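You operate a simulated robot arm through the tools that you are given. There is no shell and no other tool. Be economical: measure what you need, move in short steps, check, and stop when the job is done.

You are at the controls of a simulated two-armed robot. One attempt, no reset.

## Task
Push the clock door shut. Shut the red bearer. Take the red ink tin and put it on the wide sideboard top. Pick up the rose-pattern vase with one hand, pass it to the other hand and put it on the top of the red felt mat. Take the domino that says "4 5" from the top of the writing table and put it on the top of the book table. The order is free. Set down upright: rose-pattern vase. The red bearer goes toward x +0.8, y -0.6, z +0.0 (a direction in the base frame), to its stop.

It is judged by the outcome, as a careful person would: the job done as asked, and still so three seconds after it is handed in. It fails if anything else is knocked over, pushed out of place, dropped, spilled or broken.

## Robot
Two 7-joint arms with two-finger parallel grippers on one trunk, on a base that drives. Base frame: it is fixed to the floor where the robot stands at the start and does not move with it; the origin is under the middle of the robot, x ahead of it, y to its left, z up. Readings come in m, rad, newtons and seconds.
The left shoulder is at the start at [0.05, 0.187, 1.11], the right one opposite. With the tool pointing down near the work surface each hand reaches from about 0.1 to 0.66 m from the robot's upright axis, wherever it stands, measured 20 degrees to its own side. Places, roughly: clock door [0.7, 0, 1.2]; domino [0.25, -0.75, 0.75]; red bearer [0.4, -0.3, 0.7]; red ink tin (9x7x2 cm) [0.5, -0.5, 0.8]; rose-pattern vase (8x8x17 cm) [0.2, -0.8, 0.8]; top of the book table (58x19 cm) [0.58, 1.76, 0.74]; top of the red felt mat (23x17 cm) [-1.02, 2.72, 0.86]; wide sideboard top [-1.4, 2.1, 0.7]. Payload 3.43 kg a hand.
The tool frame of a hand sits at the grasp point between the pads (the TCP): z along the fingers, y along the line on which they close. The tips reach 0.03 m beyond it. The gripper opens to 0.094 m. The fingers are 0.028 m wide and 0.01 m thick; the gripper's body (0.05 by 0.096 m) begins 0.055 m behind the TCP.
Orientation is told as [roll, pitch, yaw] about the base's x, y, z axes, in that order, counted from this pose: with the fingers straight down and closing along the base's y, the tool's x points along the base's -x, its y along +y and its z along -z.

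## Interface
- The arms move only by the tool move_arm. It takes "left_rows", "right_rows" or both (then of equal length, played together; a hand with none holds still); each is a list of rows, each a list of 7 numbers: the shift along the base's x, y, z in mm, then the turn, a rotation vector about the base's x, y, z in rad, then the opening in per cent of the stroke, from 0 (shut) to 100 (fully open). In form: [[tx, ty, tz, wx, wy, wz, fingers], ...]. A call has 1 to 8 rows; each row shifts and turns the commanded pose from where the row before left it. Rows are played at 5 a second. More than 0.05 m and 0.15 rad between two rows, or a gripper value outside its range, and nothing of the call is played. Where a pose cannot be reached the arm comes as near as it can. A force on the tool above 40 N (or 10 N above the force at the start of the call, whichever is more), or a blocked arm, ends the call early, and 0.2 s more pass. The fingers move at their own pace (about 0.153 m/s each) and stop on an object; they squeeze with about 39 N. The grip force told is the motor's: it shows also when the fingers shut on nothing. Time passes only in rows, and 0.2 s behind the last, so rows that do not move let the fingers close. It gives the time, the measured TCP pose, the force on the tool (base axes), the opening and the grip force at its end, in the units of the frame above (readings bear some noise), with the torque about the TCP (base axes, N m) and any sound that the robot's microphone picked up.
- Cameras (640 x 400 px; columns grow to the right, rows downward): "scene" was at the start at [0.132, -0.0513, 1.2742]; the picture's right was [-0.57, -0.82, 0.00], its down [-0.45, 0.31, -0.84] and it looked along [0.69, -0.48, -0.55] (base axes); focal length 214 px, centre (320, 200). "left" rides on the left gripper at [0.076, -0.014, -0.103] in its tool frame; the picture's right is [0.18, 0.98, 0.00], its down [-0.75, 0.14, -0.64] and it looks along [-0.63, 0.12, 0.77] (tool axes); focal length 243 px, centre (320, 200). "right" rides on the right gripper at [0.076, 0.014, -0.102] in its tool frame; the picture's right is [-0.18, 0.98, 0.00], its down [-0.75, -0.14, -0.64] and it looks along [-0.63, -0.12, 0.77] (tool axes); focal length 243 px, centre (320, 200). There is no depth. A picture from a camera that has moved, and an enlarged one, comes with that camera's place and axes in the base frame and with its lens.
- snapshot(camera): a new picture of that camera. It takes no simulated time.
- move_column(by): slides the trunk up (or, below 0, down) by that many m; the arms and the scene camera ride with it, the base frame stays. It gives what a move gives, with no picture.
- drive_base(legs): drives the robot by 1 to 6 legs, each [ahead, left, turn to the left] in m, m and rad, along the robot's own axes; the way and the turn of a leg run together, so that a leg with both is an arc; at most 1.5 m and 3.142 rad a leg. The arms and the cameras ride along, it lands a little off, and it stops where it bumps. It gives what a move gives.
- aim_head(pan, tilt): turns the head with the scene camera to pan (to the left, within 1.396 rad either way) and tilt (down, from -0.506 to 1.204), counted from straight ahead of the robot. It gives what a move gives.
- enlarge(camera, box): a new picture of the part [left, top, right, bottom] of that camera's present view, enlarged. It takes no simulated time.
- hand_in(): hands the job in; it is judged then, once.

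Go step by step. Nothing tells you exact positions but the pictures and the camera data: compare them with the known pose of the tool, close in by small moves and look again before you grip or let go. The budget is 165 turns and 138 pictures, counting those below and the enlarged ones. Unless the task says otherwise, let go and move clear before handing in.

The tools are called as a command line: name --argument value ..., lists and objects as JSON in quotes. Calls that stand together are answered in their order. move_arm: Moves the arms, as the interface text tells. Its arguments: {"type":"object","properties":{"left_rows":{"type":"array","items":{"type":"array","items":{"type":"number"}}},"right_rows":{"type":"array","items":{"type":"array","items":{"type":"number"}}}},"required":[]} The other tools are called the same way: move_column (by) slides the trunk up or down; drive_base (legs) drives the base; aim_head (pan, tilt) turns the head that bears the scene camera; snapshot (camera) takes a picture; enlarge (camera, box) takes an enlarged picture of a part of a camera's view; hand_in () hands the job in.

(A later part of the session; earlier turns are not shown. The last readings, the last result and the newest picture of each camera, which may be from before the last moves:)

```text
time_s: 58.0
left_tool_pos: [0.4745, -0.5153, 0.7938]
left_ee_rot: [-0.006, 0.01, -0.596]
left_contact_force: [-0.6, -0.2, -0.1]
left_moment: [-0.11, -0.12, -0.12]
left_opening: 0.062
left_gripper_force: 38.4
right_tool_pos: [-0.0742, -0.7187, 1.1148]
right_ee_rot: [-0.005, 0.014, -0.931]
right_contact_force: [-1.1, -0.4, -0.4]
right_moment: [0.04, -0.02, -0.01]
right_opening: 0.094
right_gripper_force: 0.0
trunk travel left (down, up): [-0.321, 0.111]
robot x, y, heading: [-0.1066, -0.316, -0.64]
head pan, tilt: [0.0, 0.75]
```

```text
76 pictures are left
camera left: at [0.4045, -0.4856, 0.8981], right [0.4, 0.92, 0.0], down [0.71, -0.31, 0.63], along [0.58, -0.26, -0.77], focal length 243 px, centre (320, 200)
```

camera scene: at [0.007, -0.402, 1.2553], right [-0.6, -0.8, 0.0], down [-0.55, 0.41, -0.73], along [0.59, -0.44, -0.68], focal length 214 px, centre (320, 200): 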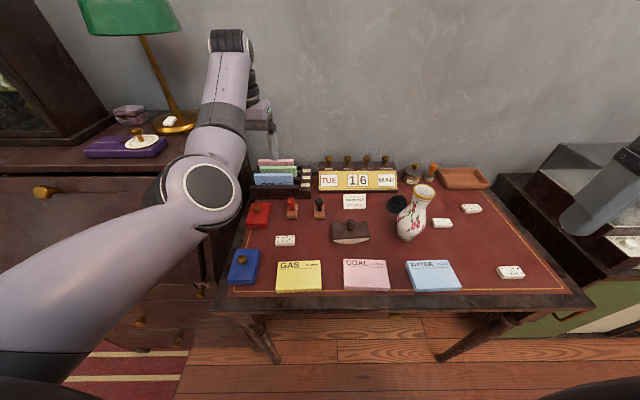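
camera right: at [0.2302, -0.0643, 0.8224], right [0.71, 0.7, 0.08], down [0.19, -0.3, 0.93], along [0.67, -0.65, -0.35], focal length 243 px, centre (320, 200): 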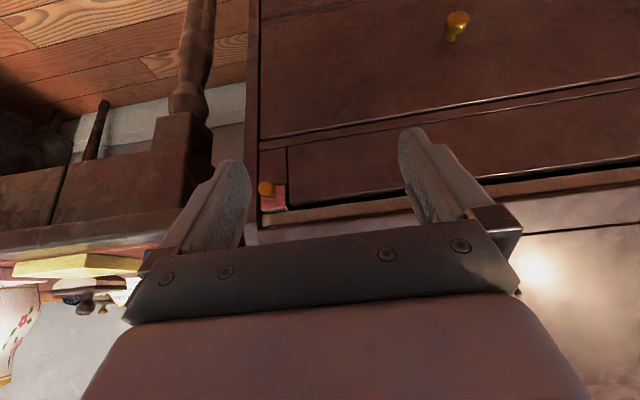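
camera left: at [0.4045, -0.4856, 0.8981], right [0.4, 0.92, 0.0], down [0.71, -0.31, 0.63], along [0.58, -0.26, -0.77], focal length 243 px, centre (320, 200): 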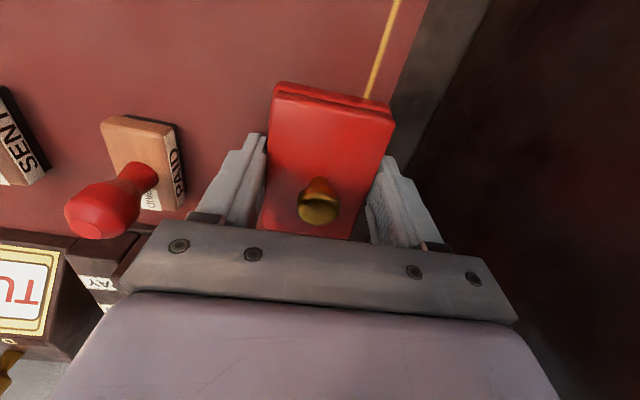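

Gripped at 6.2 cm. Lift straight up, and bring the tin in front of the robot.

move_arm --left_rows '[[0, 0, 30, 0, 0, 0, 30], [0, 0, 35, 0, 0, 0, 30], [0, -5, 35, 0, 0, 0, 30], [-5, -10, 35, 0, 0, 0, 30], [-10, -10, 35, 0, 0, 0, 30], [-20, -10, 35, 0, 0, 0, 30], [-30, 0, 10, 0, 0, 0, 30], [-30, 10, 0, 0, 0, 0, 30]]'

snapshot --camera "scene"

```text
time_s: 59.8
left_tool_pos: [0.4377, -0.5827, 1.0122]
left_ee_rot: [-0.009, 0.005, -0.579]
left_contact_force: [-0.1, 0.0, -5.1]
left_moment: [0.03, 0.0, -0.02]
left_opening: 0.0617
left_gripper_force: 39.0
left hand out of reach, approached as far as the arm can: row 6, 7, 8
right_tool_pos: [-0.0742, -0.7181, 1.1145]
right_ee_rot: [-0.005, 0.015, -0.929]
right_contact_force: [-0.9, -0.1, 0.4]
right_moment: [0.0, 0.0, 0.01]
right_opening: 0.094
right_gripper_force: 0.1
trunk travel left (down, up): [-0.321, 0.111]
robot x, y, heading: [-0.1095, -0.3202, -0.643]
head pan, tilt: [0.0, 0.75]
```

```text
75 pictures are left
camera scene: at [0.0076, -0.402, 1.2553], right [-0.6, -0.8, 0.0], down [-0.55, 0.41, -0.73], along [0.59, -0.44, -0.68], focal length 214 px, centre (320, 200)
```

scene: 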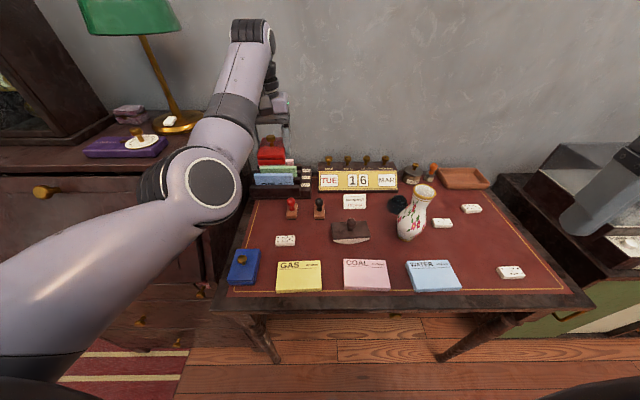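

Tin held. The vase is at the right-hand side, so I take it with the right hand on this same trip. Closer look at it first.

enlarge --camera "scene" --box '[360, 160, 480, 260]'

```text
4.00 times, centred on (420, 210) of scene
camera zoom: at [0.0076, -0.402, 1.2553], right [-0.6, -0.8, 0.0], down [-0.55, 0.41, -0.73], along [0.59, -0.44, -0.68], focal length 858 px, centre (-80, 160)
```

zoom: 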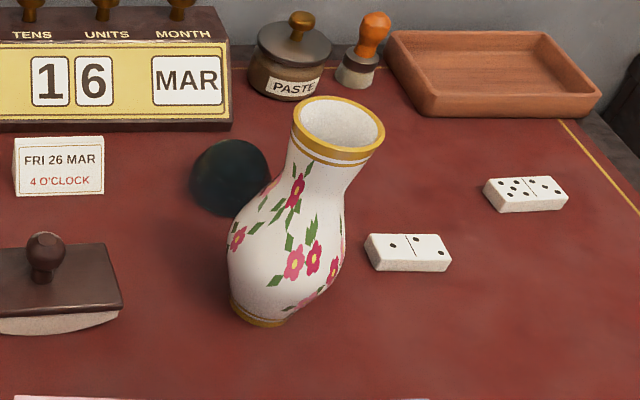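

The vase axis is at about (0.168, -0.826), neck ~4 cm wide at z≈0.87, belly 8 cm. Plan: right hand takes it by the neck from above; later the left hand takes it by the belly, leaning 45°. I move the right hand above it.

move_arm --right_rows '[[40, -18, -13, 0, 0, 0.048, 80], [40, -18, -13, 0, 0, 0.048, 80], [40, -18, -13, 0, 0, 0.048, 80], [40, -18, -13, 0, 0, 0.048, 80], [40, -18, -13, 0, 0, 0.048, 80], [42, -18, -13, 0, 0, 0.05, 80]]'

snapshot --camera "right"

enlarge --camera "scene" --box '[340, 100, 500, 260]'

```text
time_s: 61.2
left_tool_pos: [0.4378, -0.5803, 1.0054]
left_ee_rot: [-0.001, 0.015, -0.583]
left_contact_force: [0.1, -0.9, -4.9]
left_moment: [0.02, 0.0, 0.02]
left_opening: 0.0615
left_gripper_force: 38.8
right_tool_pos: [0.1673, -0.828, 1.0352]
right_ee_rot: [-0.008, 0.015, -0.641]
right_contact_force: [0.8, -0.5, 0.2]
right_moment: [0.01, 0.01, 0.0]
right_opening: 0.0754
right_gripper_force: 0.1
trunk travel left (down, up): [-0.321, 0.111]
robot x, y, heading: [-0.1082, -0.3168, -0.639]
head pan, tilt: [0.0, 0.75]
```

```text
73 pictures are left
camera right: at [0.118, -0.7691, 1.1383], right [0.74, 0.68, -0.01], down [0.53, -0.57, 0.63], along [0.42, -0.47, -0.77], focal length 243 px, centre (320, 200)
```

right: 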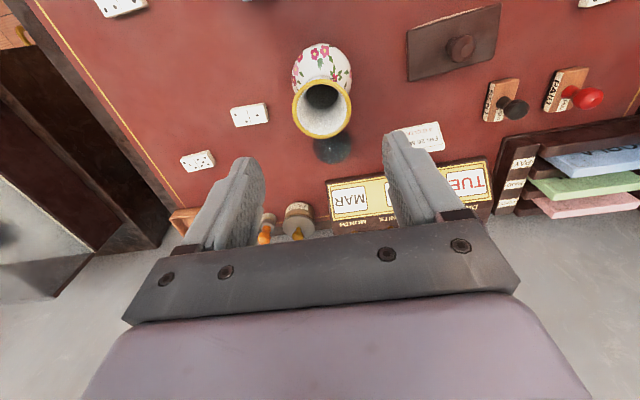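

```text
2.50 times, centred on (420, 180) of scene
camera zoom: at [0.0087, -0.4028, 1.2551], right [-0.6, -0.8, 0.0], down [-0.55, 0.41, -0.73], along [0.59, -0.44, -0.68], focal length 536 px, centre (70, 250)
```

zoom: 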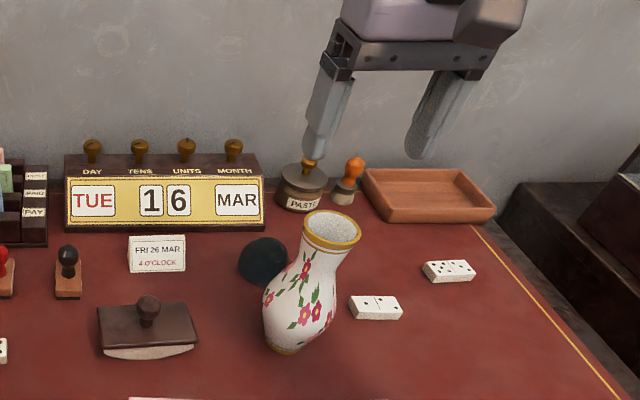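

Rim center measured at (0.164, -0.820); I correct and come down over the neck.

move_arm --right_rows '[[-3, 7, -30, 0, 0, 0, 85], [0, 0, -30, 0, 0, 0, 85]]'

snapshot --camera "right"

```text
time_s: 61.8
left_tool_pos: [0.4384, -0.5822, 1.0067]
left_ee_rot: [-0.001, 0.012, -0.579]
left_contact_force: [-1.3, 0.5, -4.2]
left_moment: [-0.02, 0.01, 0.01]
left_opening: 0.0615
left_gripper_force: 39.2
right_tool_pos: [0.1652, -0.8202, 0.9759]
right_ee_rot: [-0.005, 0.015, -0.64]
right_contact_force: [0.6, 0.5, 0.2]
right_moment: [0.0, -0.06, 0.02]
right_opening: 0.0798
right_gripper_force: 0.0
trunk travel left (down, up): [-0.321, 0.111]
robot x, y, heading: [-0.1081, -0.3156, -0.642]
head pan, tilt: [0.0, 0.75]
```

```text
71 pictures are left
camera right: at [0.1142, -0.7619, 1.0792], right [0.73, 0.68, -0.01], down [0.53, -0.57, 0.63], along [0.42, -0.47, -0.77], focal length 243 px, centre (320, 200)
```

right: 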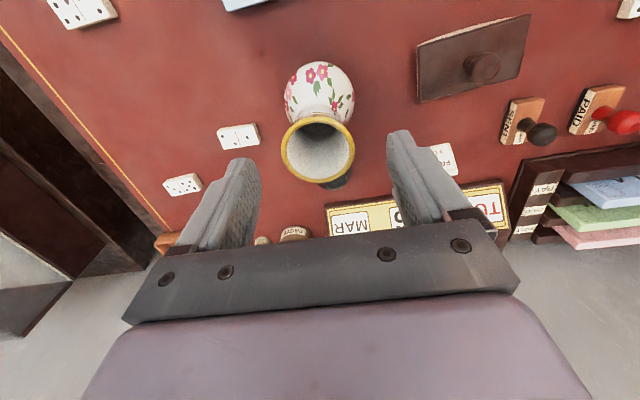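

Centred. Down to the neck and close.

move_arm --right_rows '[[0, 0, -30, 0, 0, 0, 85], [0, 0, -30, 0, 0, 0, 85], [0, 0, -32, 0, 0, 0, 85], [0, 0, 0, 0, 0, 0, 15], [0, 0, 0, 0, 0, 0, 15], [0, 0, 0, 0, 0, 0, 15]]'

snapshot --camera "right"

enlarge --camera "scene" --box '[340, 130, 480, 260]'

```text
time_s: 63.2
left_tool_pos: [0.4374, -0.581, 1.0068]
left_ee_rot: [-0.003, 0.012, -0.581]
left_contact_force: [-0.2, 0.0, -5.8]
left_moment: [0.01, 0.04, 0.03]
left_opening: 0.0616
left_gripper_force: 39.2
right_tool_pos: [0.1503, -0.82, 0.8916]
right_ee_rot: [-0.005, 0.013, -0.639]
right_contact_force: [1.0, -0.2, 0.9]
right_moment: [-0.09, -0.19, 0.03]
right_opening: 0.0524
right_gripper_force: 38.7
right hand out of reach, approached as far as the arm can: row 2, 3
trunk travel left (down, up): [-0.321, 0.111]
robot x, y, heading: [-0.1076, -0.3165, -0.638]
head pan, tilt: [0.0, 0.75]
```

```text
70 pictures are left
camera right: at [0.0981, -0.7616, 0.9939], right [0.73, 0.68, -0.01], down [0.53, -0.57, 0.63], along [0.43, -0.47, -0.77], focal length 243 px, centre (320, 200)
```

right: 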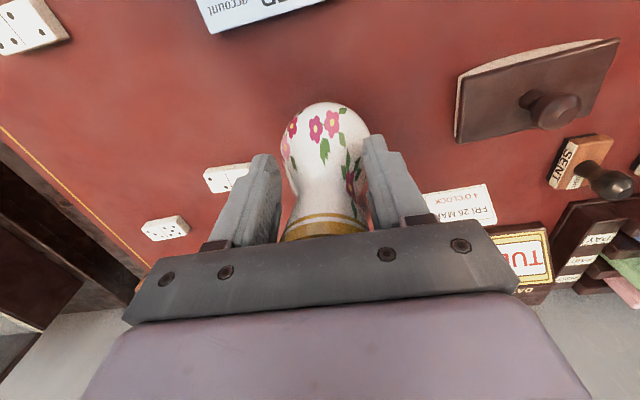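

```text
3.08 times, centred on (410, 195) of scene
camera zoom: at [0.008, -0.4019, 1.2552], right [-0.6, -0.8, 0.0], down [-0.55, 0.41, -0.73], along [0.59, -0.44, -0.68], focal length 660 px, centre (43, 215)
```

zoom: 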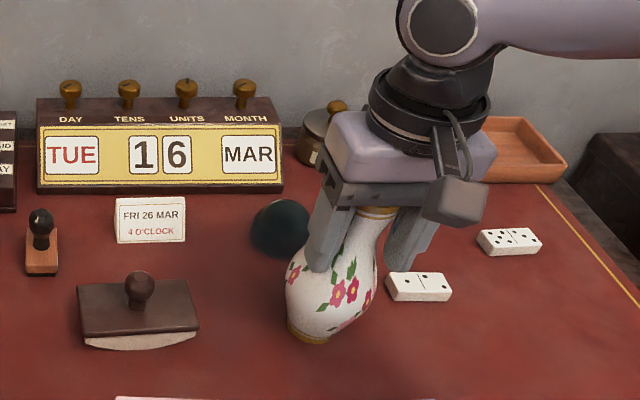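

The reach limit shifted the hand ~14 mm, giving a poor grip. I let go, lift, lower the trunk for better reach, and retry.

move_arm --right_rows '[[0, 0, 0, 0, 0, 0, 85], [0, 0, 0, 0, 0, 0, 85], [0, 0, 35, 0, 0, 0, 85], [6, 0, 35, 0, 0, 0, 85], [8, 0, 35, 0, 0, 0, 85]]'

move_column --by -0.08

snapshot --camera "right"

snapshot --camera "scene"

```text
time_s: 64.4
left_tool_pos: [0.4381, -0.5812, 1.0075]
left_ee_rot: [-0.003, 0.009, -0.582]
left_contact_force: [-0.7, -0.1, -4.9]
left_moment: [-0.02, 0.03, 0.0]
left_opening: 0.0616
left_gripper_force: 39.0
right_tool_pos: [0.1636, -0.8202, 0.9974]
right_ee_rot: [-0.005, 0.013, -0.642]
right_contact_force: [-0.3, -0.6, -0.1]
right_moment: [-0.02, -0.04, 0.02]
right_opening: 0.0797
right_gripper_force: 0.0
trunk travel left (down, up): [-0.321, 0.111]
robot x, y, heading: [-0.1061, -0.3178, -0.644]
head pan, tilt: [0.0, 0.75]
```

```text
time_s: 65.6
left_tool_pos: [0.438, -0.5814, 0.9276]
left_ee_rot: [-0.003, 0.008, -0.58]
left_contact_force: [0.1, 0.5, -5.1]
left_moment: [-0.01, 0.0, 0.02]
left_opening: 0.0616
left_gripper_force: 39.5
right_tool_pos: [0.1627, -0.8192, 0.9165]
right_ee_rot: [-0.006, 0.014, -0.641]
right_contact_force: [0.2, -0.1, -0.4]
right_moment: [0.0, 0.01, 0.02]
right_opening: 0.0798
right_gripper_force: 0.1
trunk travel left (down, up): [-0.241, 0.191]
robot x, y, heading: [-0.1025, -0.3213, -0.642]
head pan, tilt: [0.0, 0.75]
```

```text
68 pictures are left
camera right: at [0.1119, -0.7615, 1.0206], right [0.73, 0.68, -0.01], down [0.53, -0.57, 0.63], along [0.42, -0.47, -0.77], focal length 243 px, centre (320, 200)
```

right: 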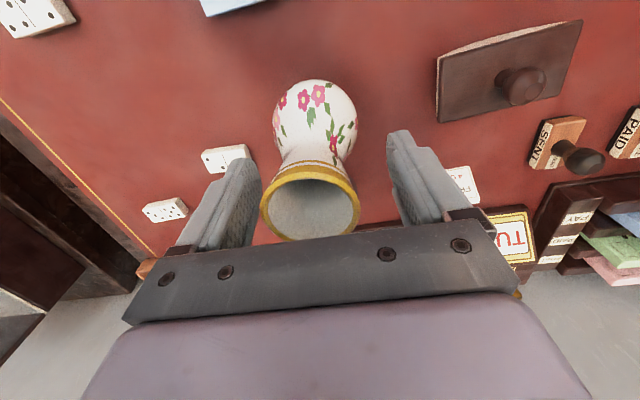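

```text
67 pictures are left
camera scene: at [0.0078, -0.4019, 1.1753], right [-0.6, -0.8, 0.0], down [-0.55, 0.41, -0.73], along [0.59, -0.44, -0.68], focal length 214 px, centre (320, 200)
```

scene: 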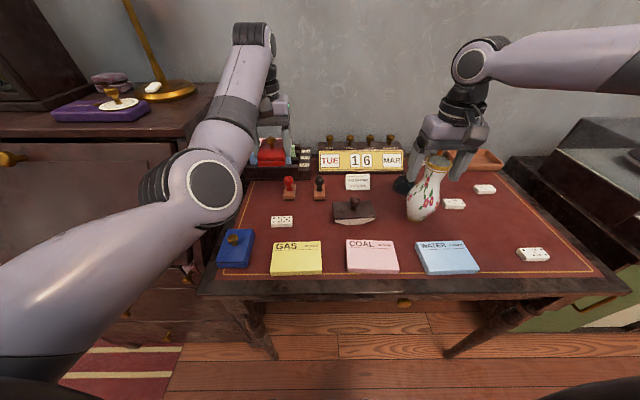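

The vase stands well; rim at (0.159, -0.821). Since the rim (5.4 cm) is the widest part between the fingers, I grip with the pads centred on the rim band.

move_arm --right_rows '[[-3, -2, -8, 0, 0, 0, 85], [0, 0, 0, 0, 0, 0, 15], [0, 0, 0, 0, 0, 0, 15], [0, 0, 0, 0, 0, 0, 15]]'

move_arm --right_rows '[[0, 0, 10, 0, 0, 0, 15], [0, 0, 15, 0, 0, 0, 15], [0, 0, 20, 0, 0, 0, 15], [0, 0, 20, 0, 0, 0, 15]]'

snapshot --camera "scene"

snapshot --camera "right"

```text
time_s: 66.6
left_tool_pos: [0.437, -0.5811, 0.9263]
left_ee_rot: [-0.004, 0.012, -0.581]
left_contact_force: [-1.3, -1.5, -4.8]
left_moment: [0.0, 0.04, -0.03]
left_opening: 0.0612
left_gripper_force: 39.1
right_tool_pos: [0.1601, -0.822, 0.9087]
right_ee_rot: [-0.006, 0.012, -0.64]
right_contact_force: [0.6, 0.4, -0.1]
right_moment: [0.08, -0.06, 0.0]
right_opening: 0.0529
right_gripper_force: 39.1
trunk travel left (down, up): [-0.241, 0.191]
robot x, y, heading: [-0.1053, -0.3162, -0.641]
head pan, tilt: [0.0, 0.75]
```

```text
time_s: 67.6
left_tool_pos: [0.4374, -0.5795, 0.926]
left_ee_rot: [-0.003, 0.011, -0.582]
left_contact_force: [-1.1, -0.8, -4.6]
left_moment: [0.0, 0.02, -0.02]
left_opening: 0.0615
left_gripper_force: 38.4
right_tool_pos: [0.1593, -0.8206, 0.9736]
right_ee_rot: [-0.005, 0.014, -0.643]
right_contact_force: [0.2, -0.5, -4.2]
right_moment: [0.02, 0.02, 0.01]
right_opening: 0.0527
right_gripper_force: 38.7
trunk travel left (down, up): [-0.241, 0.191]
robot x, y, heading: [-0.1016, -0.3155, -0.644]
head pan, tilt: [0.0, 0.75]
```

```text
66 pictures are left
camera scene: at [0.008, -0.4021, 1.1752], right [-0.6, -0.8, 0.0], down [-0.55, 0.41, -0.73], along [0.59, -0.44, -0.68], focal length 214 px, centre (320, 200)
```

scene: 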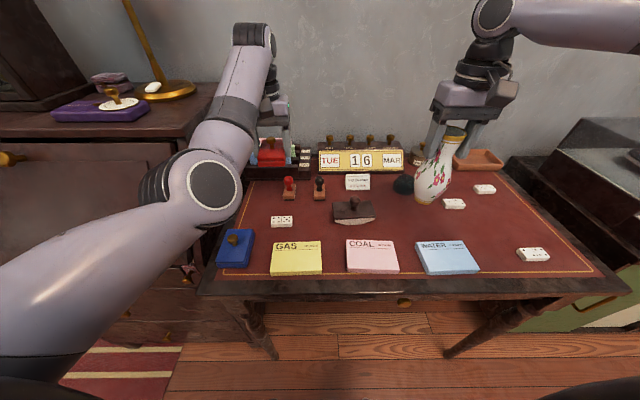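

```text
65 pictures are left
camera right: at [0.1084, -0.7631, 1.0778], right [0.73, 0.68, -0.01], down [0.53, -0.57, 0.63], along [0.42, -0.47, -0.77], focal length 243 px, centre (320, 200)
```

right: 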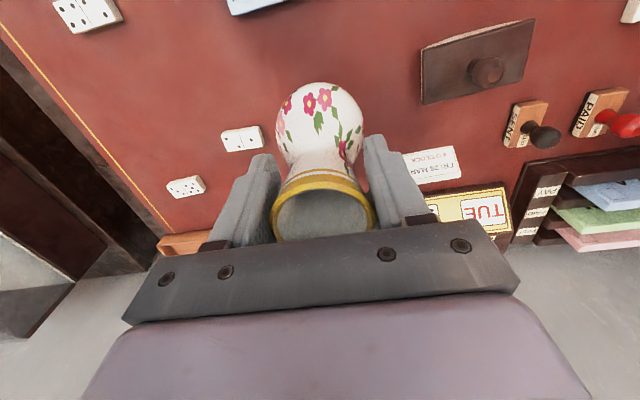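

Vase lifted. I raise the trunk, back out, and look round for the route.

move_column --by 0.1

drive_base --legs '[[-0.35, 0, 0]]'

aim_head --pan 1.39 --tilt 0.4

snapshot --camera "scene"

aim_head --pan 0 --tilt 0.4

snapshot --camera "scene"

```text
time_s: 68.9
left_tool_pos: [0.4383, -0.5816, 1.0267]
left_ee_rot: [-0.002, 0.013, -0.579]
left_contact_force: [-0.2, -0.6, -5.8]
left_moment: [0.03, 0.03, 0.02]
left_opening: 0.0615
left_gripper_force: 38.7
right_tool_pos: [0.1594, -0.8218, 1.0723]
right_ee_rot: [-0.006, 0.013, -0.64]
right_contact_force: [0.3, 0.3, -2.4]
right_moment: [0.01, 0.04, 0.01]
right_opening: 0.053
right_gripper_force: 39.1
trunk travel left (down, up): [-0.341, 0.091]
robot x, y, heading: [-0.1049, -0.3176, -0.634]
head pan, tilt: [0.0, 0.75]
```

```text
time_s: 71.2
left_tool_pos: [0.1564, -0.3692, 1.0268]
left_ee_rot: [-0.003, 0.011, -0.578]
left_contact_force: [0.9, 0.3, -5.3]
left_moment: [0.01, 0.02, 0.02]
left_opening: 0.0615
left_gripper_force: 38.5
right_tool_pos: [-0.1208, -0.6108, 1.073]
right_ee_rot: [-0.005, 0.014, -0.637]
right_contact_force: [-0.5, -0.4, -2.9]
right_moment: [-0.01, 0.0, 0.03]
right_opening: 0.0525
right_gripper_force: 39.1
trunk travel left (down, up): [-0.341, 0.091]
robot x, y, heading: [-0.3902, -0.1057, -0.638]
head pan, tilt: [0.0, 0.75]
```

```text
time_s: 72.7
left_tool_pos: [0.1574, -0.3694, 1.0263]
left_ee_rot: [-0.005, 0.013, -0.576]
left_contact_force: [0.0, -0.2, -4.3]
left_moment: [0.01, 0.0, 0.01]
left_opening: 0.0616
left_gripper_force: 38.9
right_tool_pos: [-0.12, -0.6105, 1.0719]
right_ee_rot: [-0.005, 0.013, -0.635]
right_contact_force: [-0.3, -0.8, -4.7]
right_moment: [0.0, -0.01, 0.0]
right_opening: 0.0526
right_gripper_force: 39.2
trunk travel left (down, up): [-0.341, 0.091]
robot x, y, heading: [-0.3878, -0.106, -0.636]
head pan, tilt: [1.389, 0.4]
```

```text
64 pictures are left
camera scene: at [-0.273, -0.08, 1.3063], right [0.68, -0.73, 0.0], down [-0.28, -0.27, -0.92], along [0.67, 0.63, -0.39], focal length 214 px, centre (320, 200)
```

scene: 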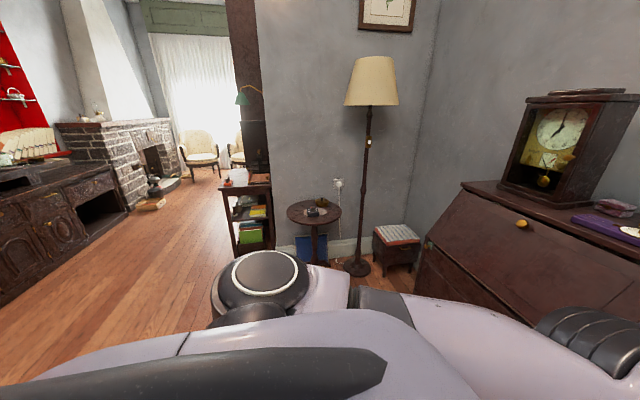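

```text
time_s: 74.2
left_tool_pos: [0.1578, -0.3692, 1.0268]
left_ee_rot: [-0.003, 0.01, -0.576]
left_contact_force: [0.1, -0.3, -4.2]
left_moment: [0.03, 0.04, 0.02]
left_opening: 0.0616
left_gripper_force: 39.0
right_tool_pos: [-0.1207, -0.6114, 1.0732]
right_ee_rot: [-0.005, 0.013, -0.636]
right_contact_force: [0.4, 1.2, -3.1]
right_moment: [0.02, 0.03, 0.01]
right_opening: 0.0525
right_gripper_force: 39.3
trunk travel left (down, up): [-0.341, 0.091]
robot x, y, heading: [-0.3866, -0.1094, -0.642]
head pan, tilt: [0.0, 0.4]
```

```text
63 pictures are left
camera scene: at [-0.266, -0.1983, 1.3063], right [-0.59, -0.8, 0.0], down [-0.31, 0.23, -0.92], along [0.74, -0.55, -0.39], focal length 214 px, centre (320, 200)
```

scene: 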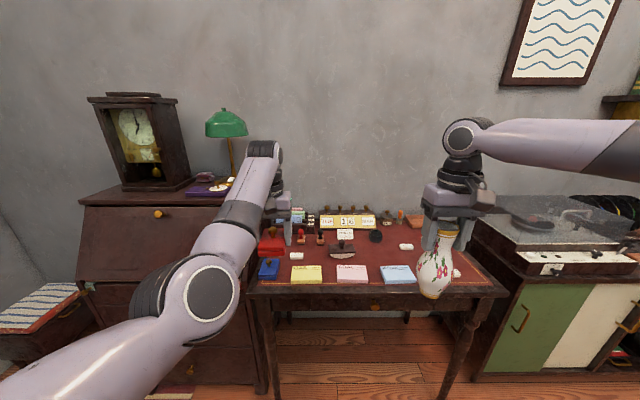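

The path to the left is open. I turn to face +y and look.

drive_base --legs '[[0, 0, 2.2]]'

aim_head --pan 0.35 --tilt 0.35

snapshot --camera "scene"

```text
time_s: 79.9
left_tool_pos: [-0.5026, 0.4868, 1.0269]
left_ee_rot: [-0.004, 0.011, 1.63]
left_contact_force: [0.7, 0.9, -5.8]
left_moment: [-0.04, 0.02, -0.01]
left_opening: 0.0618
left_gripper_force: 38.8
right_tool_pos: [-0.1425, 0.4082, 1.0729]
right_ee_rot: [-0.007, 0.015, 1.57]
right_contact_force: [-0.7, -0.5, -3.2]
right_moment: [0.02, -0.02, 0.03]
right_opening: 0.0525
right_gripper_force: 39.2
trunk travel left (down, up): [-0.341, 0.091]
robot x, y, heading: [-0.3899, -0.1091, 1.569]
head pan, tilt: [0.0, 0.4]
```

```text
time_s: 80.7
left_tool_pos: [-0.5016, 0.4869, 1.0263]
left_ee_rot: [-0.001, 0.013, 1.633]
left_contact_force: [-0.7, 0.4, -4.7]
left_moment: [-0.04, 0.01, -0.03]
left_opening: 0.0616
left_gripper_force: 39.0
right_tool_pos: [-0.1418, 0.4067, 1.074]
right_ee_rot: [-0.006, 0.014, 1.569]
right_contact_force: [1.3, 0.2, -3.7]
right_moment: [0.0, 0.0, 0.0]
right_opening: 0.0525
right_gripper_force: 38.6
trunk travel left (down, up): [-0.341, 0.091]
robot x, y, heading: [-0.3888, -0.1054, 1.57]
head pan, tilt: [0.351, 0.351]
```

```text
62 pictures are left
camera scene: at [-0.4199, 0.0385, 1.3108], right [0.94, 0.34, 0.0], down [0.12, -0.32, -0.94], along [-0.32, 0.88, -0.34], focal length 214 px, centre (320, 200)
```

scene: 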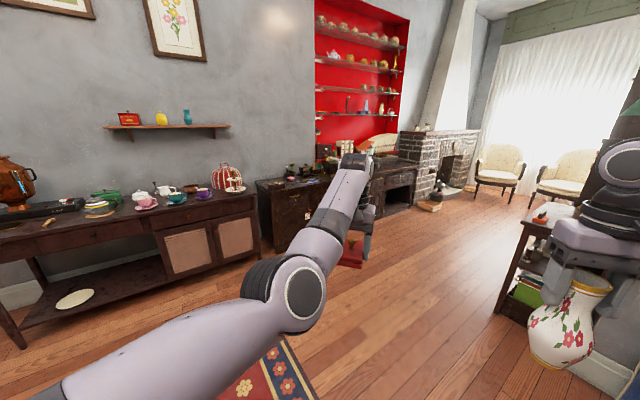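

enlarge --camera "scene" --box '[240, 130, 430, 250]'

enlarge --camera "scene" --box '[490, 150, 640, 310]'

```text
3.33 times, centred on (335, 190) of scene
camera zoom: at [-0.4199, 0.0385, 1.3108], right [0.94, 0.34, 0.0], down [0.12, -0.32, -0.94], along [-0.32, 0.88, -0.34], focal length 715 px, centre (270, 233)
```

zoom: 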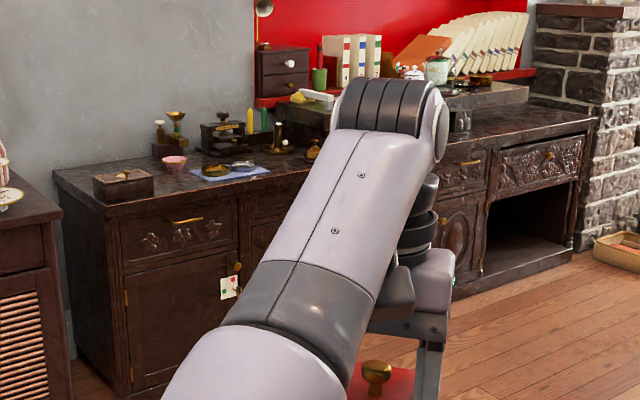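

```text
2.50 times, centred on (565, 230) of scene
camera zoom: at [-0.4199, 0.0385, 1.3108], right [0.94, 0.34, 0.0], down [0.12, -0.32, -0.94], along [-0.32, 0.88, -0.34], focal length 536 px, centre (-292, 125)
```

zoom: 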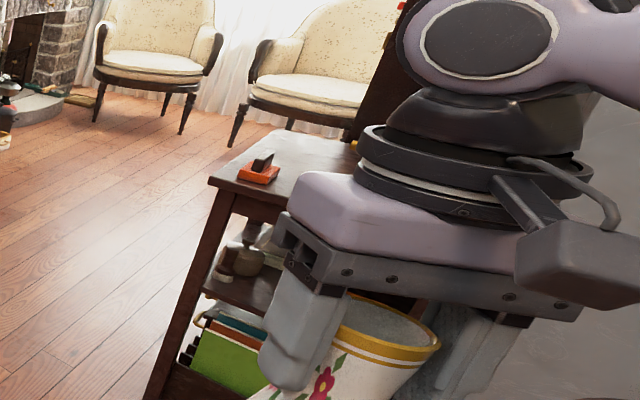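

The far dark cabinet is the wide sideboard (front ≈ along (0.6, 0.8), facing (0.8, -0.6)). I drive toward it and look.

drive_base --legs '[[1.3, 0.2, 0], [0, 0, 0.93]]'

aim_head --pan 0.0 --tilt 0.5

snapshot --camera "scene"

aim_head --pan -0.7 --tilt 0.45

snapshot --camera "scene"

```text
time_s: 89.6
left_tool_pos: [-1.1423, 1.429, 1.0259]
left_ee_rot: [-0.002, 0.012, 2.574]
left_contact_force: [0.4, -0.8, -4.9]
left_moment: [-0.01, -0.02, -0.01]
left_opening: 0.0615
left_gripper_force: 39.0
right_tool_pos: [-0.8645, 1.6749, 1.0735]
right_ee_rot: [-0.005, 0.016, 2.512]
right_contact_force: [0.3, -0.4, -3.4]
right_moment: [-0.02, -0.04, -0.03]
right_opening: 0.052
right_gripper_force: 39.1
trunk travel left (down, up): [-0.341, 0.091]
robot x, y, heading: [-0.5948, 1.1781, 2.51]
head pan, tilt: [0.351, 0.351]
```

```text
time_s: 90.5
left_tool_pos: [-1.1422, 1.4292, 1.0261]
left_ee_rot: [-0.003, 0.012, 2.574]
left_contact_force: [1.1, 0.4, -5.3]
left_moment: [-0.01, -0.04, -0.02]
left_opening: 0.0616
left_gripper_force: 38.9
right_tool_pos: [-0.8636, 1.674, 1.0727]
right_ee_rot: [-0.006, 0.015, 2.511]
right_contact_force: [-0.5, -0.3, -3.6]
right_moment: [-0.03, -0.04, -0.01]
right_opening: 0.0518
right_gripper_force: 39.0
trunk travel left (down, up): [-0.341, 0.091]
robot x, y, heading: [-0.5935, 1.1712, 2.508]
head pan, tilt: [0.0, 0.499]
```

```text
59 pictures are left
camera scene: at [-0.7141, 1.2603, 1.2972], right [0.59, 0.81, 0.0], down [0.39, -0.28, -0.88], along [-0.71, 0.52, -0.48], focal length 214 px, centre (320, 200)
```

scene: 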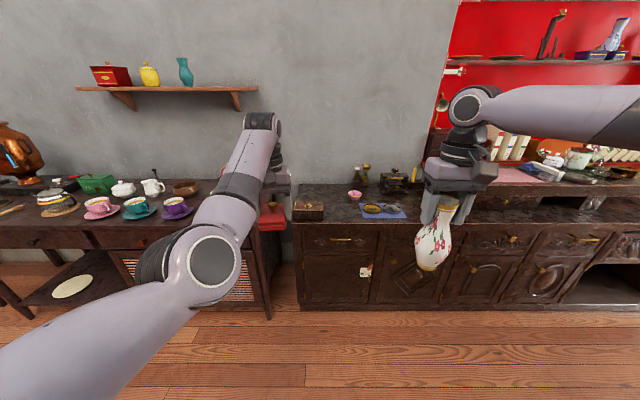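

```text
time_s: 91.5
left_tool_pos: [-1.142, 1.4303, 1.0266]
left_ee_rot: [-0.002, 0.013, 2.573]
left_contact_force: [0.5, -0.2, -4.4]
left_moment: [0.0, 0.0, 0.0]
left_opening: 0.0616
left_gripper_force: 38.9
right_tool_pos: [-0.8646, 1.6739, 1.0729]
right_ee_rot: [-0.005, 0.013, 2.511]
right_contact_force: [-0.1, -0.3, -3.7]
right_moment: [-0.02, -0.02, 0.01]
right_opening: 0.0521
right_gripper_force: 39.0
trunk travel left (down, up): [-0.341, 0.091]
robot x, y, heading: [-0.5928, 1.1736, 2.509]
head pan, tilt: [-0.7, 0.45]
```

```text
58 pictures are left
camera scene: at [-0.6626, 1.296, 1.3016], right [0.97, 0.24, 0.0], down [0.1, -0.42, -0.9], along [-0.22, 0.87, -0.44], focal length 214 px, centre (320, 200)
```

scene: 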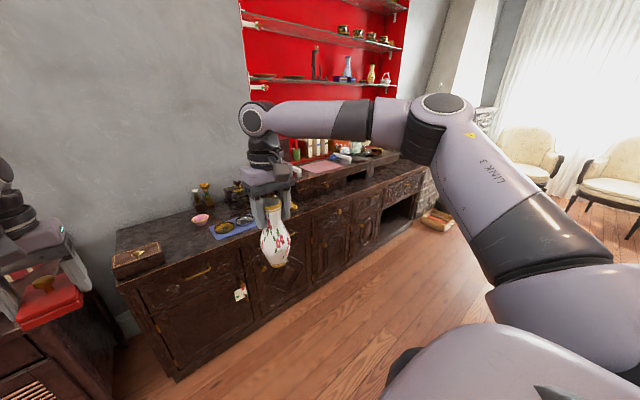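

I see the free spot for the tin between the left box and the blue cloth, near (-1.41, 1.90). I shift right and drive closer.

move_column --by 0.05

drive_base --legs '[[0.0, -0.21, 0], [0.46, 0, 0]]'

snapshot --camera "left"

aim_head --pan 0.1 --tilt 0.8

snapshot --camera "scene"

```text
time_s: 92.4
left_tool_pos: [-1.142, 1.4304, 1.0762]
left_ee_rot: [-0.004, 0.013, 2.574]
left_contact_force: [0.1, 0.5, -5.3]
left_moment: [-0.01, 0.0, 0.0]
left_opening: 0.0617
left_gripper_force: 39.1
right_tool_pos: [-0.8643, 1.6745, 1.1218]
right_ee_rot: [-0.006, 0.016, 2.51]
right_contact_force: [-0.8, -0.4, -3.8]
right_moment: [-0.01, -0.03, 0.0]
right_opening: 0.0518
right_gripper_force: 39.0
trunk travel left (down, up): [-0.391, 0.041]
robot x, y, heading: [-0.5956, 1.1751, 2.51]
head pan, tilt: [-0.7, 0.45]
```

```text
time_s: 96.4
left_tool_pos: [-1.3771, 1.8657, 1.076]
left_ee_rot: [-0.001, 0.013, 2.569]
left_contact_force: [0.3, -0.4, -4.6]
left_moment: [-0.06, -0.04, -0.04]
left_opening: 0.0616
left_gripper_force: 38.9
right_tool_pos: [-1.0986, 2.1074, 1.122]
right_ee_rot: [-0.006, 0.015, 2.506]
right_contact_force: [1.2, -0.7, -3.6]
right_moment: [0.0, -0.04, 0.0]
right_opening: 0.0516
right_gripper_force: 39.4
trunk travel left (down, up): [-0.391, 0.041]
robot x, y, heading: [-0.8299, 1.605, 2.508]
head pan, tilt: [-0.7, 0.45]
```

```text
57 pictures are left
camera left: at [-1.3065, 1.8367, 1.1801], right [-0.38, -0.93, 0.0], down [-0.72, 0.29, 0.63], along [-0.59, 0.24, -0.77], focal length 243 px, centre (320, 200)
```

left: 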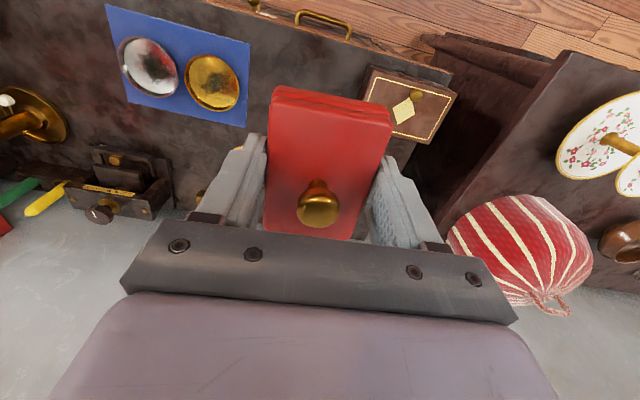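

```text
time_s: 97.5
left_tool_pos: [-1.3772, 1.8655, 1.0765]
left_ee_rot: [-0.002, 0.011, 2.569]
left_contact_force: [0.2, -0.2, -5.9]
left_moment: [0.02, -0.01, 0.0]
left_opening: 0.0615
left_gripper_force: 39.2
right_tool_pos: [-1.0976, 2.1084, 1.1233]
right_ee_rot: [-0.005, 0.014, 2.507]
right_contact_force: [-0.1, 0.1, -2.9]
right_moment: [-0.01, -0.04, 0.0]
right_opening: 0.0517
right_gripper_force: 38.5
trunk travel left (down, up): [-0.391, 0.041]
robot x, y, heading: [-0.8328, 1.6044, 2.506]
head pan, tilt: [0.099, 0.799]
```

```text
56 pictures are left
camera scene: at [-0.9468, 1.6809, 1.3212], right [0.51, 0.86, 0.0], down [0.62, -0.37, -0.7], along [-0.6, 0.36, -0.72], focal length 214 px, centre (320, 200)
```

scene: 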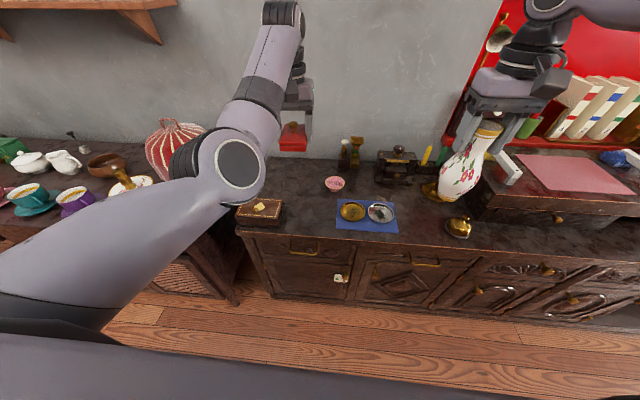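

Sideboard top height comes out at z≈0.695. The tin should go at about (-1.416, 1.912), between box and cloth. I descend there.

move_arm --left_rows '[[-13, 16, -40, 0, 0, 0, 30], [-13, 16, -40, 0, 0, 0, 30], [-13, 15, -40, 0, 0, 0, 30], [0, 0, -45, 0, 0, 0, 30], [0, 0, -45, 0, 0, 0, 30], [0, 0, -45, 0, 0, 0, 30]]'

snapshot --camera "left"

snapshot --camera "scene"

```text
time_s: 98.9
left_tool_pos: [-1.3794, 1.8715, 0.8381]
left_ee_rot: [-0.003, 0.01, 2.569]
left_contact_force: [0.0, 0.6, -5.5]
left_moment: [-0.02, -0.04, 0.03]
left_opening: 0.0615
left_gripper_force: 39.3
left hand out of reach, approached as far as the arm can: row 2, 3, 5, 6
right_tool_pos: [-1.0989, 2.1078, 1.1242]
right_ee_rot: [-0.005, 0.015, 2.505]
right_contact_force: [-0.2, -0.7, -3.7]
right_moment: [-0.06, -0.06, 0.0]
right_opening: 0.0512
right_gripper_force: 39.0
trunk travel left (down, up): [-0.391, 0.041]
robot x, y, heading: [-0.8301, 1.6057, 2.508]
head pan, tilt: [0.099, 0.799]
```

```text
55 pictures are left
camera left: at [-1.3084, 1.8418, 0.942], right [-0.38, -0.93, 0.0], down [-0.72, 0.29, 0.63], along [-0.59, 0.24, -0.77], focal length 243 px, centre (320, 200)
```

left: 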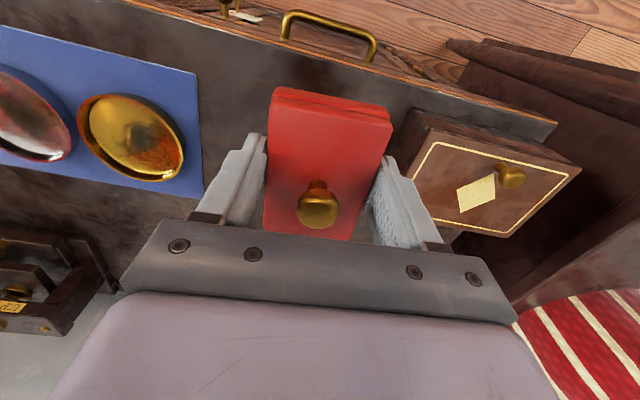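

```text
54 pictures are left
camera scene: at [-0.9471, 1.6809, 1.3212], right [0.51, 0.86, 0.0], down [0.62, -0.37, -0.7], along [-0.6, 0.36, -0.72], focal length 214 px, centre (320, 200)
```

scene: 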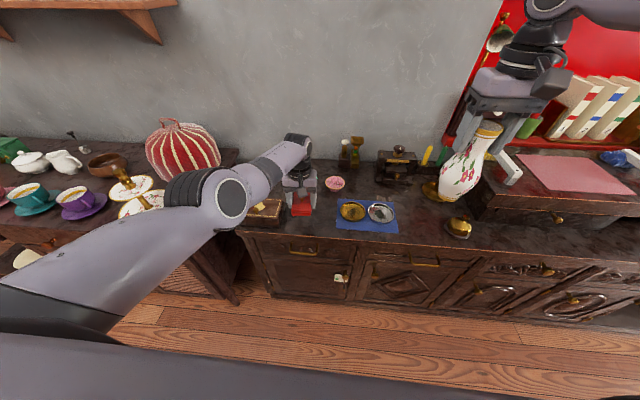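

The arm is at its reach limit; there is room, so I drive 6 cm forward and lower the trunk.

drive_base --legs '[[0.06, -0.01, 0]]'

move_column --by -0.085

snapshot --camera "left"

enlarge --camera "scene" --box '[220, 110, 420, 250]'

```text
time_s: 99.9
left_tool_pos: [-1.4221, 1.9146, 0.8377]
left_ee_rot: [-0.003, 0.015, 2.569]
left_contact_force: [-0.8, 0.5, -5.1]
left_moment: [-0.01, -0.02, 0.02]
left_opening: 0.0615
left_gripper_force: 38.6
right_tool_pos: [-1.1426, 2.1525, 1.1223]
right_ee_rot: [-0.006, 0.017, 2.506]
right_contact_force: [0.1, -0.5, -4.1]
right_moment: [-0.03, -0.05, 0.0]
right_opening: 0.0513
right_gripper_force: 38.8
trunk travel left (down, up): [-0.391, 0.041]
robot x, y, heading: [-0.8727, 1.6509, 2.511]
head pan, tilt: [0.099, 0.799]
```

```text
time_s: 101.1
left_tool_pos: [-1.4212, 1.9146, 0.7529]
left_ee_rot: [-0.003, 0.012, 2.569]
left_contact_force: [-0.4, 0.1, -4.2]
left_moment: [0.01, -0.03, -0.04]
left_opening: 0.0615
left_gripper_force: 38.9
right_tool_pos: [-1.1411, 2.1529, 1.0387]
right_ee_rot: [-0.004, 0.015, 2.507]
right_contact_force: [0.0, -0.5, -2.7]
right_moment: [-0.02, -0.03, -0.03]
right_opening: 0.0515
right_gripper_force: 39.2
trunk travel left (down, up): [-0.306, 0.126]
robot x, y, heading: [-0.8725, 1.6517, 2.506]
head pan, tilt: [0.099, 0.799]
```

```text
53 pictures are left
camera left: at [-1.3504, 1.8852, 0.8573], right [-0.38, -0.93, 0.0], down [-0.72, 0.29, 0.63], along [-0.59, 0.24, -0.77], focal length 243 px, centre (320, 200)
```

left: 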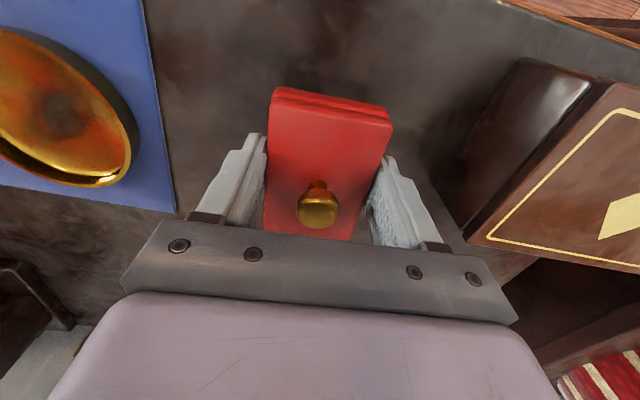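

```text
2.86 times, centred on (320, 180) of scene
camera zoom: at [-0.9893, 1.7244, 1.2362], right [0.51, 0.86, 0.0], down [0.62, -0.37, -0.7], along [-0.6, 0.36, -0.72], focal length 613 px, centre (320, 257)
```

zoom: 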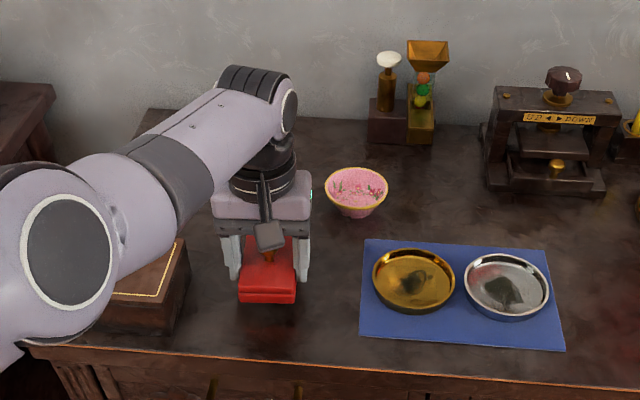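

The spot is clear all round. I lower gently to touch.

move_column --by -0.016

move_column --by -0.006

enlarge --camera "scene" --box '[270, 150, 350, 220]'

```text
time_s: 101.7
left_tool_pos: [-1.4215, 1.9149, 0.7372]
left_ee_rot: [-0.003, 0.012, 2.567]
left_contact_force: [0.2, -0.4, -4.7]
left_moment: [0.02, -0.02, 0.0]
left_opening: 0.0618
left_gripper_force: 39.0
right_tool_pos: [-1.141, 2.1517, 1.0221]
right_ee_rot: [-0.007, 0.014, 2.506]
right_contact_force: [-0.2, -0.7, -3.5]
right_moment: [-0.03, 0.0, -0.04]
right_opening: 0.0515
right_gripper_force: 39.0
trunk travel left (down, up): [-0.29, 0.142]
robot x, y, heading: [-0.8747, 1.6504, 2.508]
head pan, tilt: [0.099, 0.799]
```

```text
time_s: 102.3
left_tool_pos: [-1.4222, 1.9139, 0.7349]
left_ee_rot: [-0.004, 0.007, 2.568]
left_contact_force: [1.9, -3.5, 11.4]
left_moment: [-0.58, -0.49, -0.03]
left_opening: 0.0614
left_gripper_force: 39.2
right_tool_pos: [-1.1401, 2.1517, 1.0169]
right_ee_rot: [-0.006, 0.013, 2.507]
right_contact_force: [0.7, -0.4, -2.7]
right_moment: [0.0, 0.0, -0.01]
right_opening: 0.0511
right_gripper_force: 39.0
trunk travel left (down, up): [-0.284, 0.148]
robot x, y, heading: [-0.875, 1.6525, 2.504]
head pan, tilt: [0.099, 0.799]
```

```text
5.71 times, centred on (310, 185) of scene
camera zoom: at [-0.9881, 1.7238, 1.2147], right [0.51, 0.86, 0.0], down [0.62, -0.37, -0.7], along [-0.6, 0.36, -0.72], focal length 1226 px, centre (377, 286)
```

zoom: 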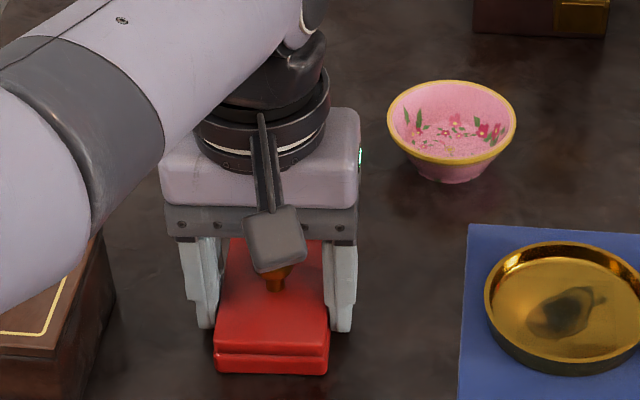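

Tin touches down. I open and lift away.

move_arm --left_rows '[[0, 0, 0, 0, 0, 0, 75], [0, 0, 0, 0, 0, 0, 85], [0, 0, 0, 0, 0, 0, 85], [0, 0, 25, 0, 0, 0, 85], [0, 0, 40, 0, 0, 0, 85], [0, 0, 45, 0, 0, 0, 85], [0, 0, 45, 0, 0, 0, 85], [0, 0, 45, 0, 0, 0, 85]]'

enlarge --camera "scene" --box '[220, 110, 420, 250]'

```text
time_s: 104.1
left_tool_pos: [-1.4295, 1.9267, 0.9295]
left_ee_rot: [-0.002, 0.012, 2.571]
left_contact_force: [0.5, 0.5, -0.2]
left_moment: [-0.03, 0.01, -0.04]
left_opening: 0.0801
left_gripper_force: 0.0
left hand out of reach, approached as far as the arm can: row 4, 5, 6
right_tool_pos: [-1.1403, 2.1518, 1.0157]
right_ee_rot: [-0.005, 0.015, 2.506]
right_contact_force: [0.7, -0.2, -3.4]
right_moment: [-0.02, -0.02, -0.01]
right_opening: 0.0509
right_gripper_force: 39.0
trunk travel left (down, up): [-0.284, 0.148]
robot x, y, heading: [-0.8725, 1.6483, 2.507]
head pan, tilt: [0.099, 0.799]
```

```text
2.86 times, centred on (320, 180) of scene
camera zoom: at [-0.9886, 1.7242, 1.2143], right [0.51, 0.86, 0.0], down [0.62, -0.37, -0.7], along [-0.6, 0.36, -0.72], focal length 613 px, centre (320, 257)
```

zoom: 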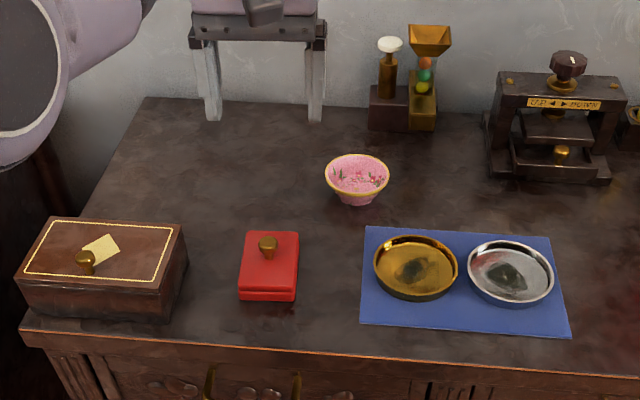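

The tin stands well. I back away from the sideboard and raise the trunk for the hand-over.

drive_base --legs '[[-0.3, 0, 0]]'

move_column --by 0.1

move_arm --left_rows '[[32, -24, 20, 0, 0, 0, 100], [32, -24, 20, 0, 0, 0, 100], [32, -24, 20, 0, 0, 0, 100], [30, -24, 0, 0, 0, 0, 100], [30, -24, 0, 0, 0, 0, 100]]'

aim_head --pan 0.0 --tilt 0.55

snapshot --camera "scene"

```text
time_s: 106.2
left_tool_pos: [-1.1841, 1.7471, 0.9311]
left_ee_rot: [-0.004, 0.013, 2.567]
left_contact_force: [-0.4, 0.3, 0.4]
left_moment: [0.01, -0.01, -0.03]
left_opening: 0.0801
left_gripper_force: 0.0
right_tool_pos: [-0.8942, 1.9715, 1.0159]
right_ee_rot: [-0.006, 0.013, 2.505]
right_contact_force: [-1.0, -0.8, -3.7]
right_moment: [-0.04, -0.02, -0.01]
right_opening: 0.0508
right_gripper_force: 38.9
trunk travel left (down, up): [-0.284, 0.148]
robot x, y, heading: [-0.6258, 1.4695, 2.507]
head pan, tilt: [0.099, 0.799]
```

```text
time_s: 107.5
left_tool_pos: [-1.1837, 1.7477, 1.0298]
left_ee_rot: [-0.003, 0.012, 2.567]
left_contact_force: [-0.5, 0.3, -0.2]
left_moment: [0.02, -0.01, -0.01]
left_opening: 0.0799
left_gripper_force: 0.0
right_tool_pos: [-0.8941, 1.9714, 1.1157]
right_ee_rot: [-0.004, 0.017, 2.506]
right_contact_force: [0.7, 0.4, -3.8]
right_moment: [-0.02, 0.0, 0.01]
right_opening: 0.0509
right_gripper_force: 39.0
trunk travel left (down, up): [-0.384, 0.048]
robot x, y, heading: [-0.6226, 1.4707, 2.508]
head pan, tilt: [0.099, 0.799]
```

```text
time_s: 108.7
left_tool_pos: [-1.1297, 1.7669, 1.1249]
left_ee_rot: [-0.001, 0.013, 2.57]
left_contact_force: [-0.5, 0.3, -0.3]
left_moment: [-0.02, 0.03, -0.02]
left_opening: 0.0941
left_gripper_force: 0.1
left hand out of reach, approached as far as the arm can: row 1, 2, 3, 4, 5
right_tool_pos: [-0.8945, 1.9711, 1.1168]
right_ee_rot: [-0.004, 0.013, 2.505]
right_contact_force: [0.6, -1.0, -3.4]
right_moment: [0.02, 0.0, 0.02]
right_opening: 0.0509
right_gripper_force: 39.3
trunk travel left (down, up): [-0.384, 0.048]
robot x, y, heading: [-0.6247, 1.4655, 2.498]
head pan, tilt: [0.099, 0.799]
```

```text
time_s: 109.5
left_tool_pos: [-1.1298, 1.7672, 1.1223]
left_ee_rot: [-0.001, 0.011, 2.569]
left_contact_force: [0.0, -0.4, -0.4]
left_moment: [-0.01, -0.01, 0.03]
left_opening: 0.094
left_gripper_force: 0.0
right_tool_pos: [-0.8948, 1.9706, 1.1173]
right_ee_rot: [-0.005, 0.016, 2.505]
right_contact_force: [-0.2, 0.5, -4.1]
right_moment: [-0.01, 0.01, 0.03]
right_opening: 0.0508
right_gripper_force: 38.6
trunk travel left (down, up): [-0.384, 0.048]
robot x, y, heading: [-0.6272, 1.468, 2.506]
head pan, tilt: [0.0, 0.55]
```

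```text
49 pictures are left
camera scene: at [-0.7457, 1.5552, 1.3356], right [0.59, 0.8, 0.0], down [0.42, -0.31, -0.85], along [-0.69, 0.51, -0.52], focal length 214 px, centre (320, 200)
```

scene: 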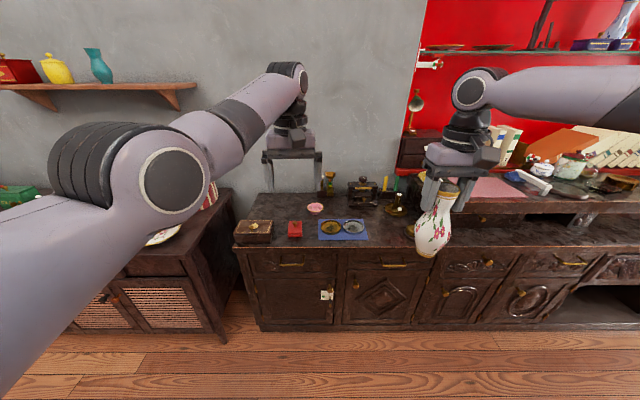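

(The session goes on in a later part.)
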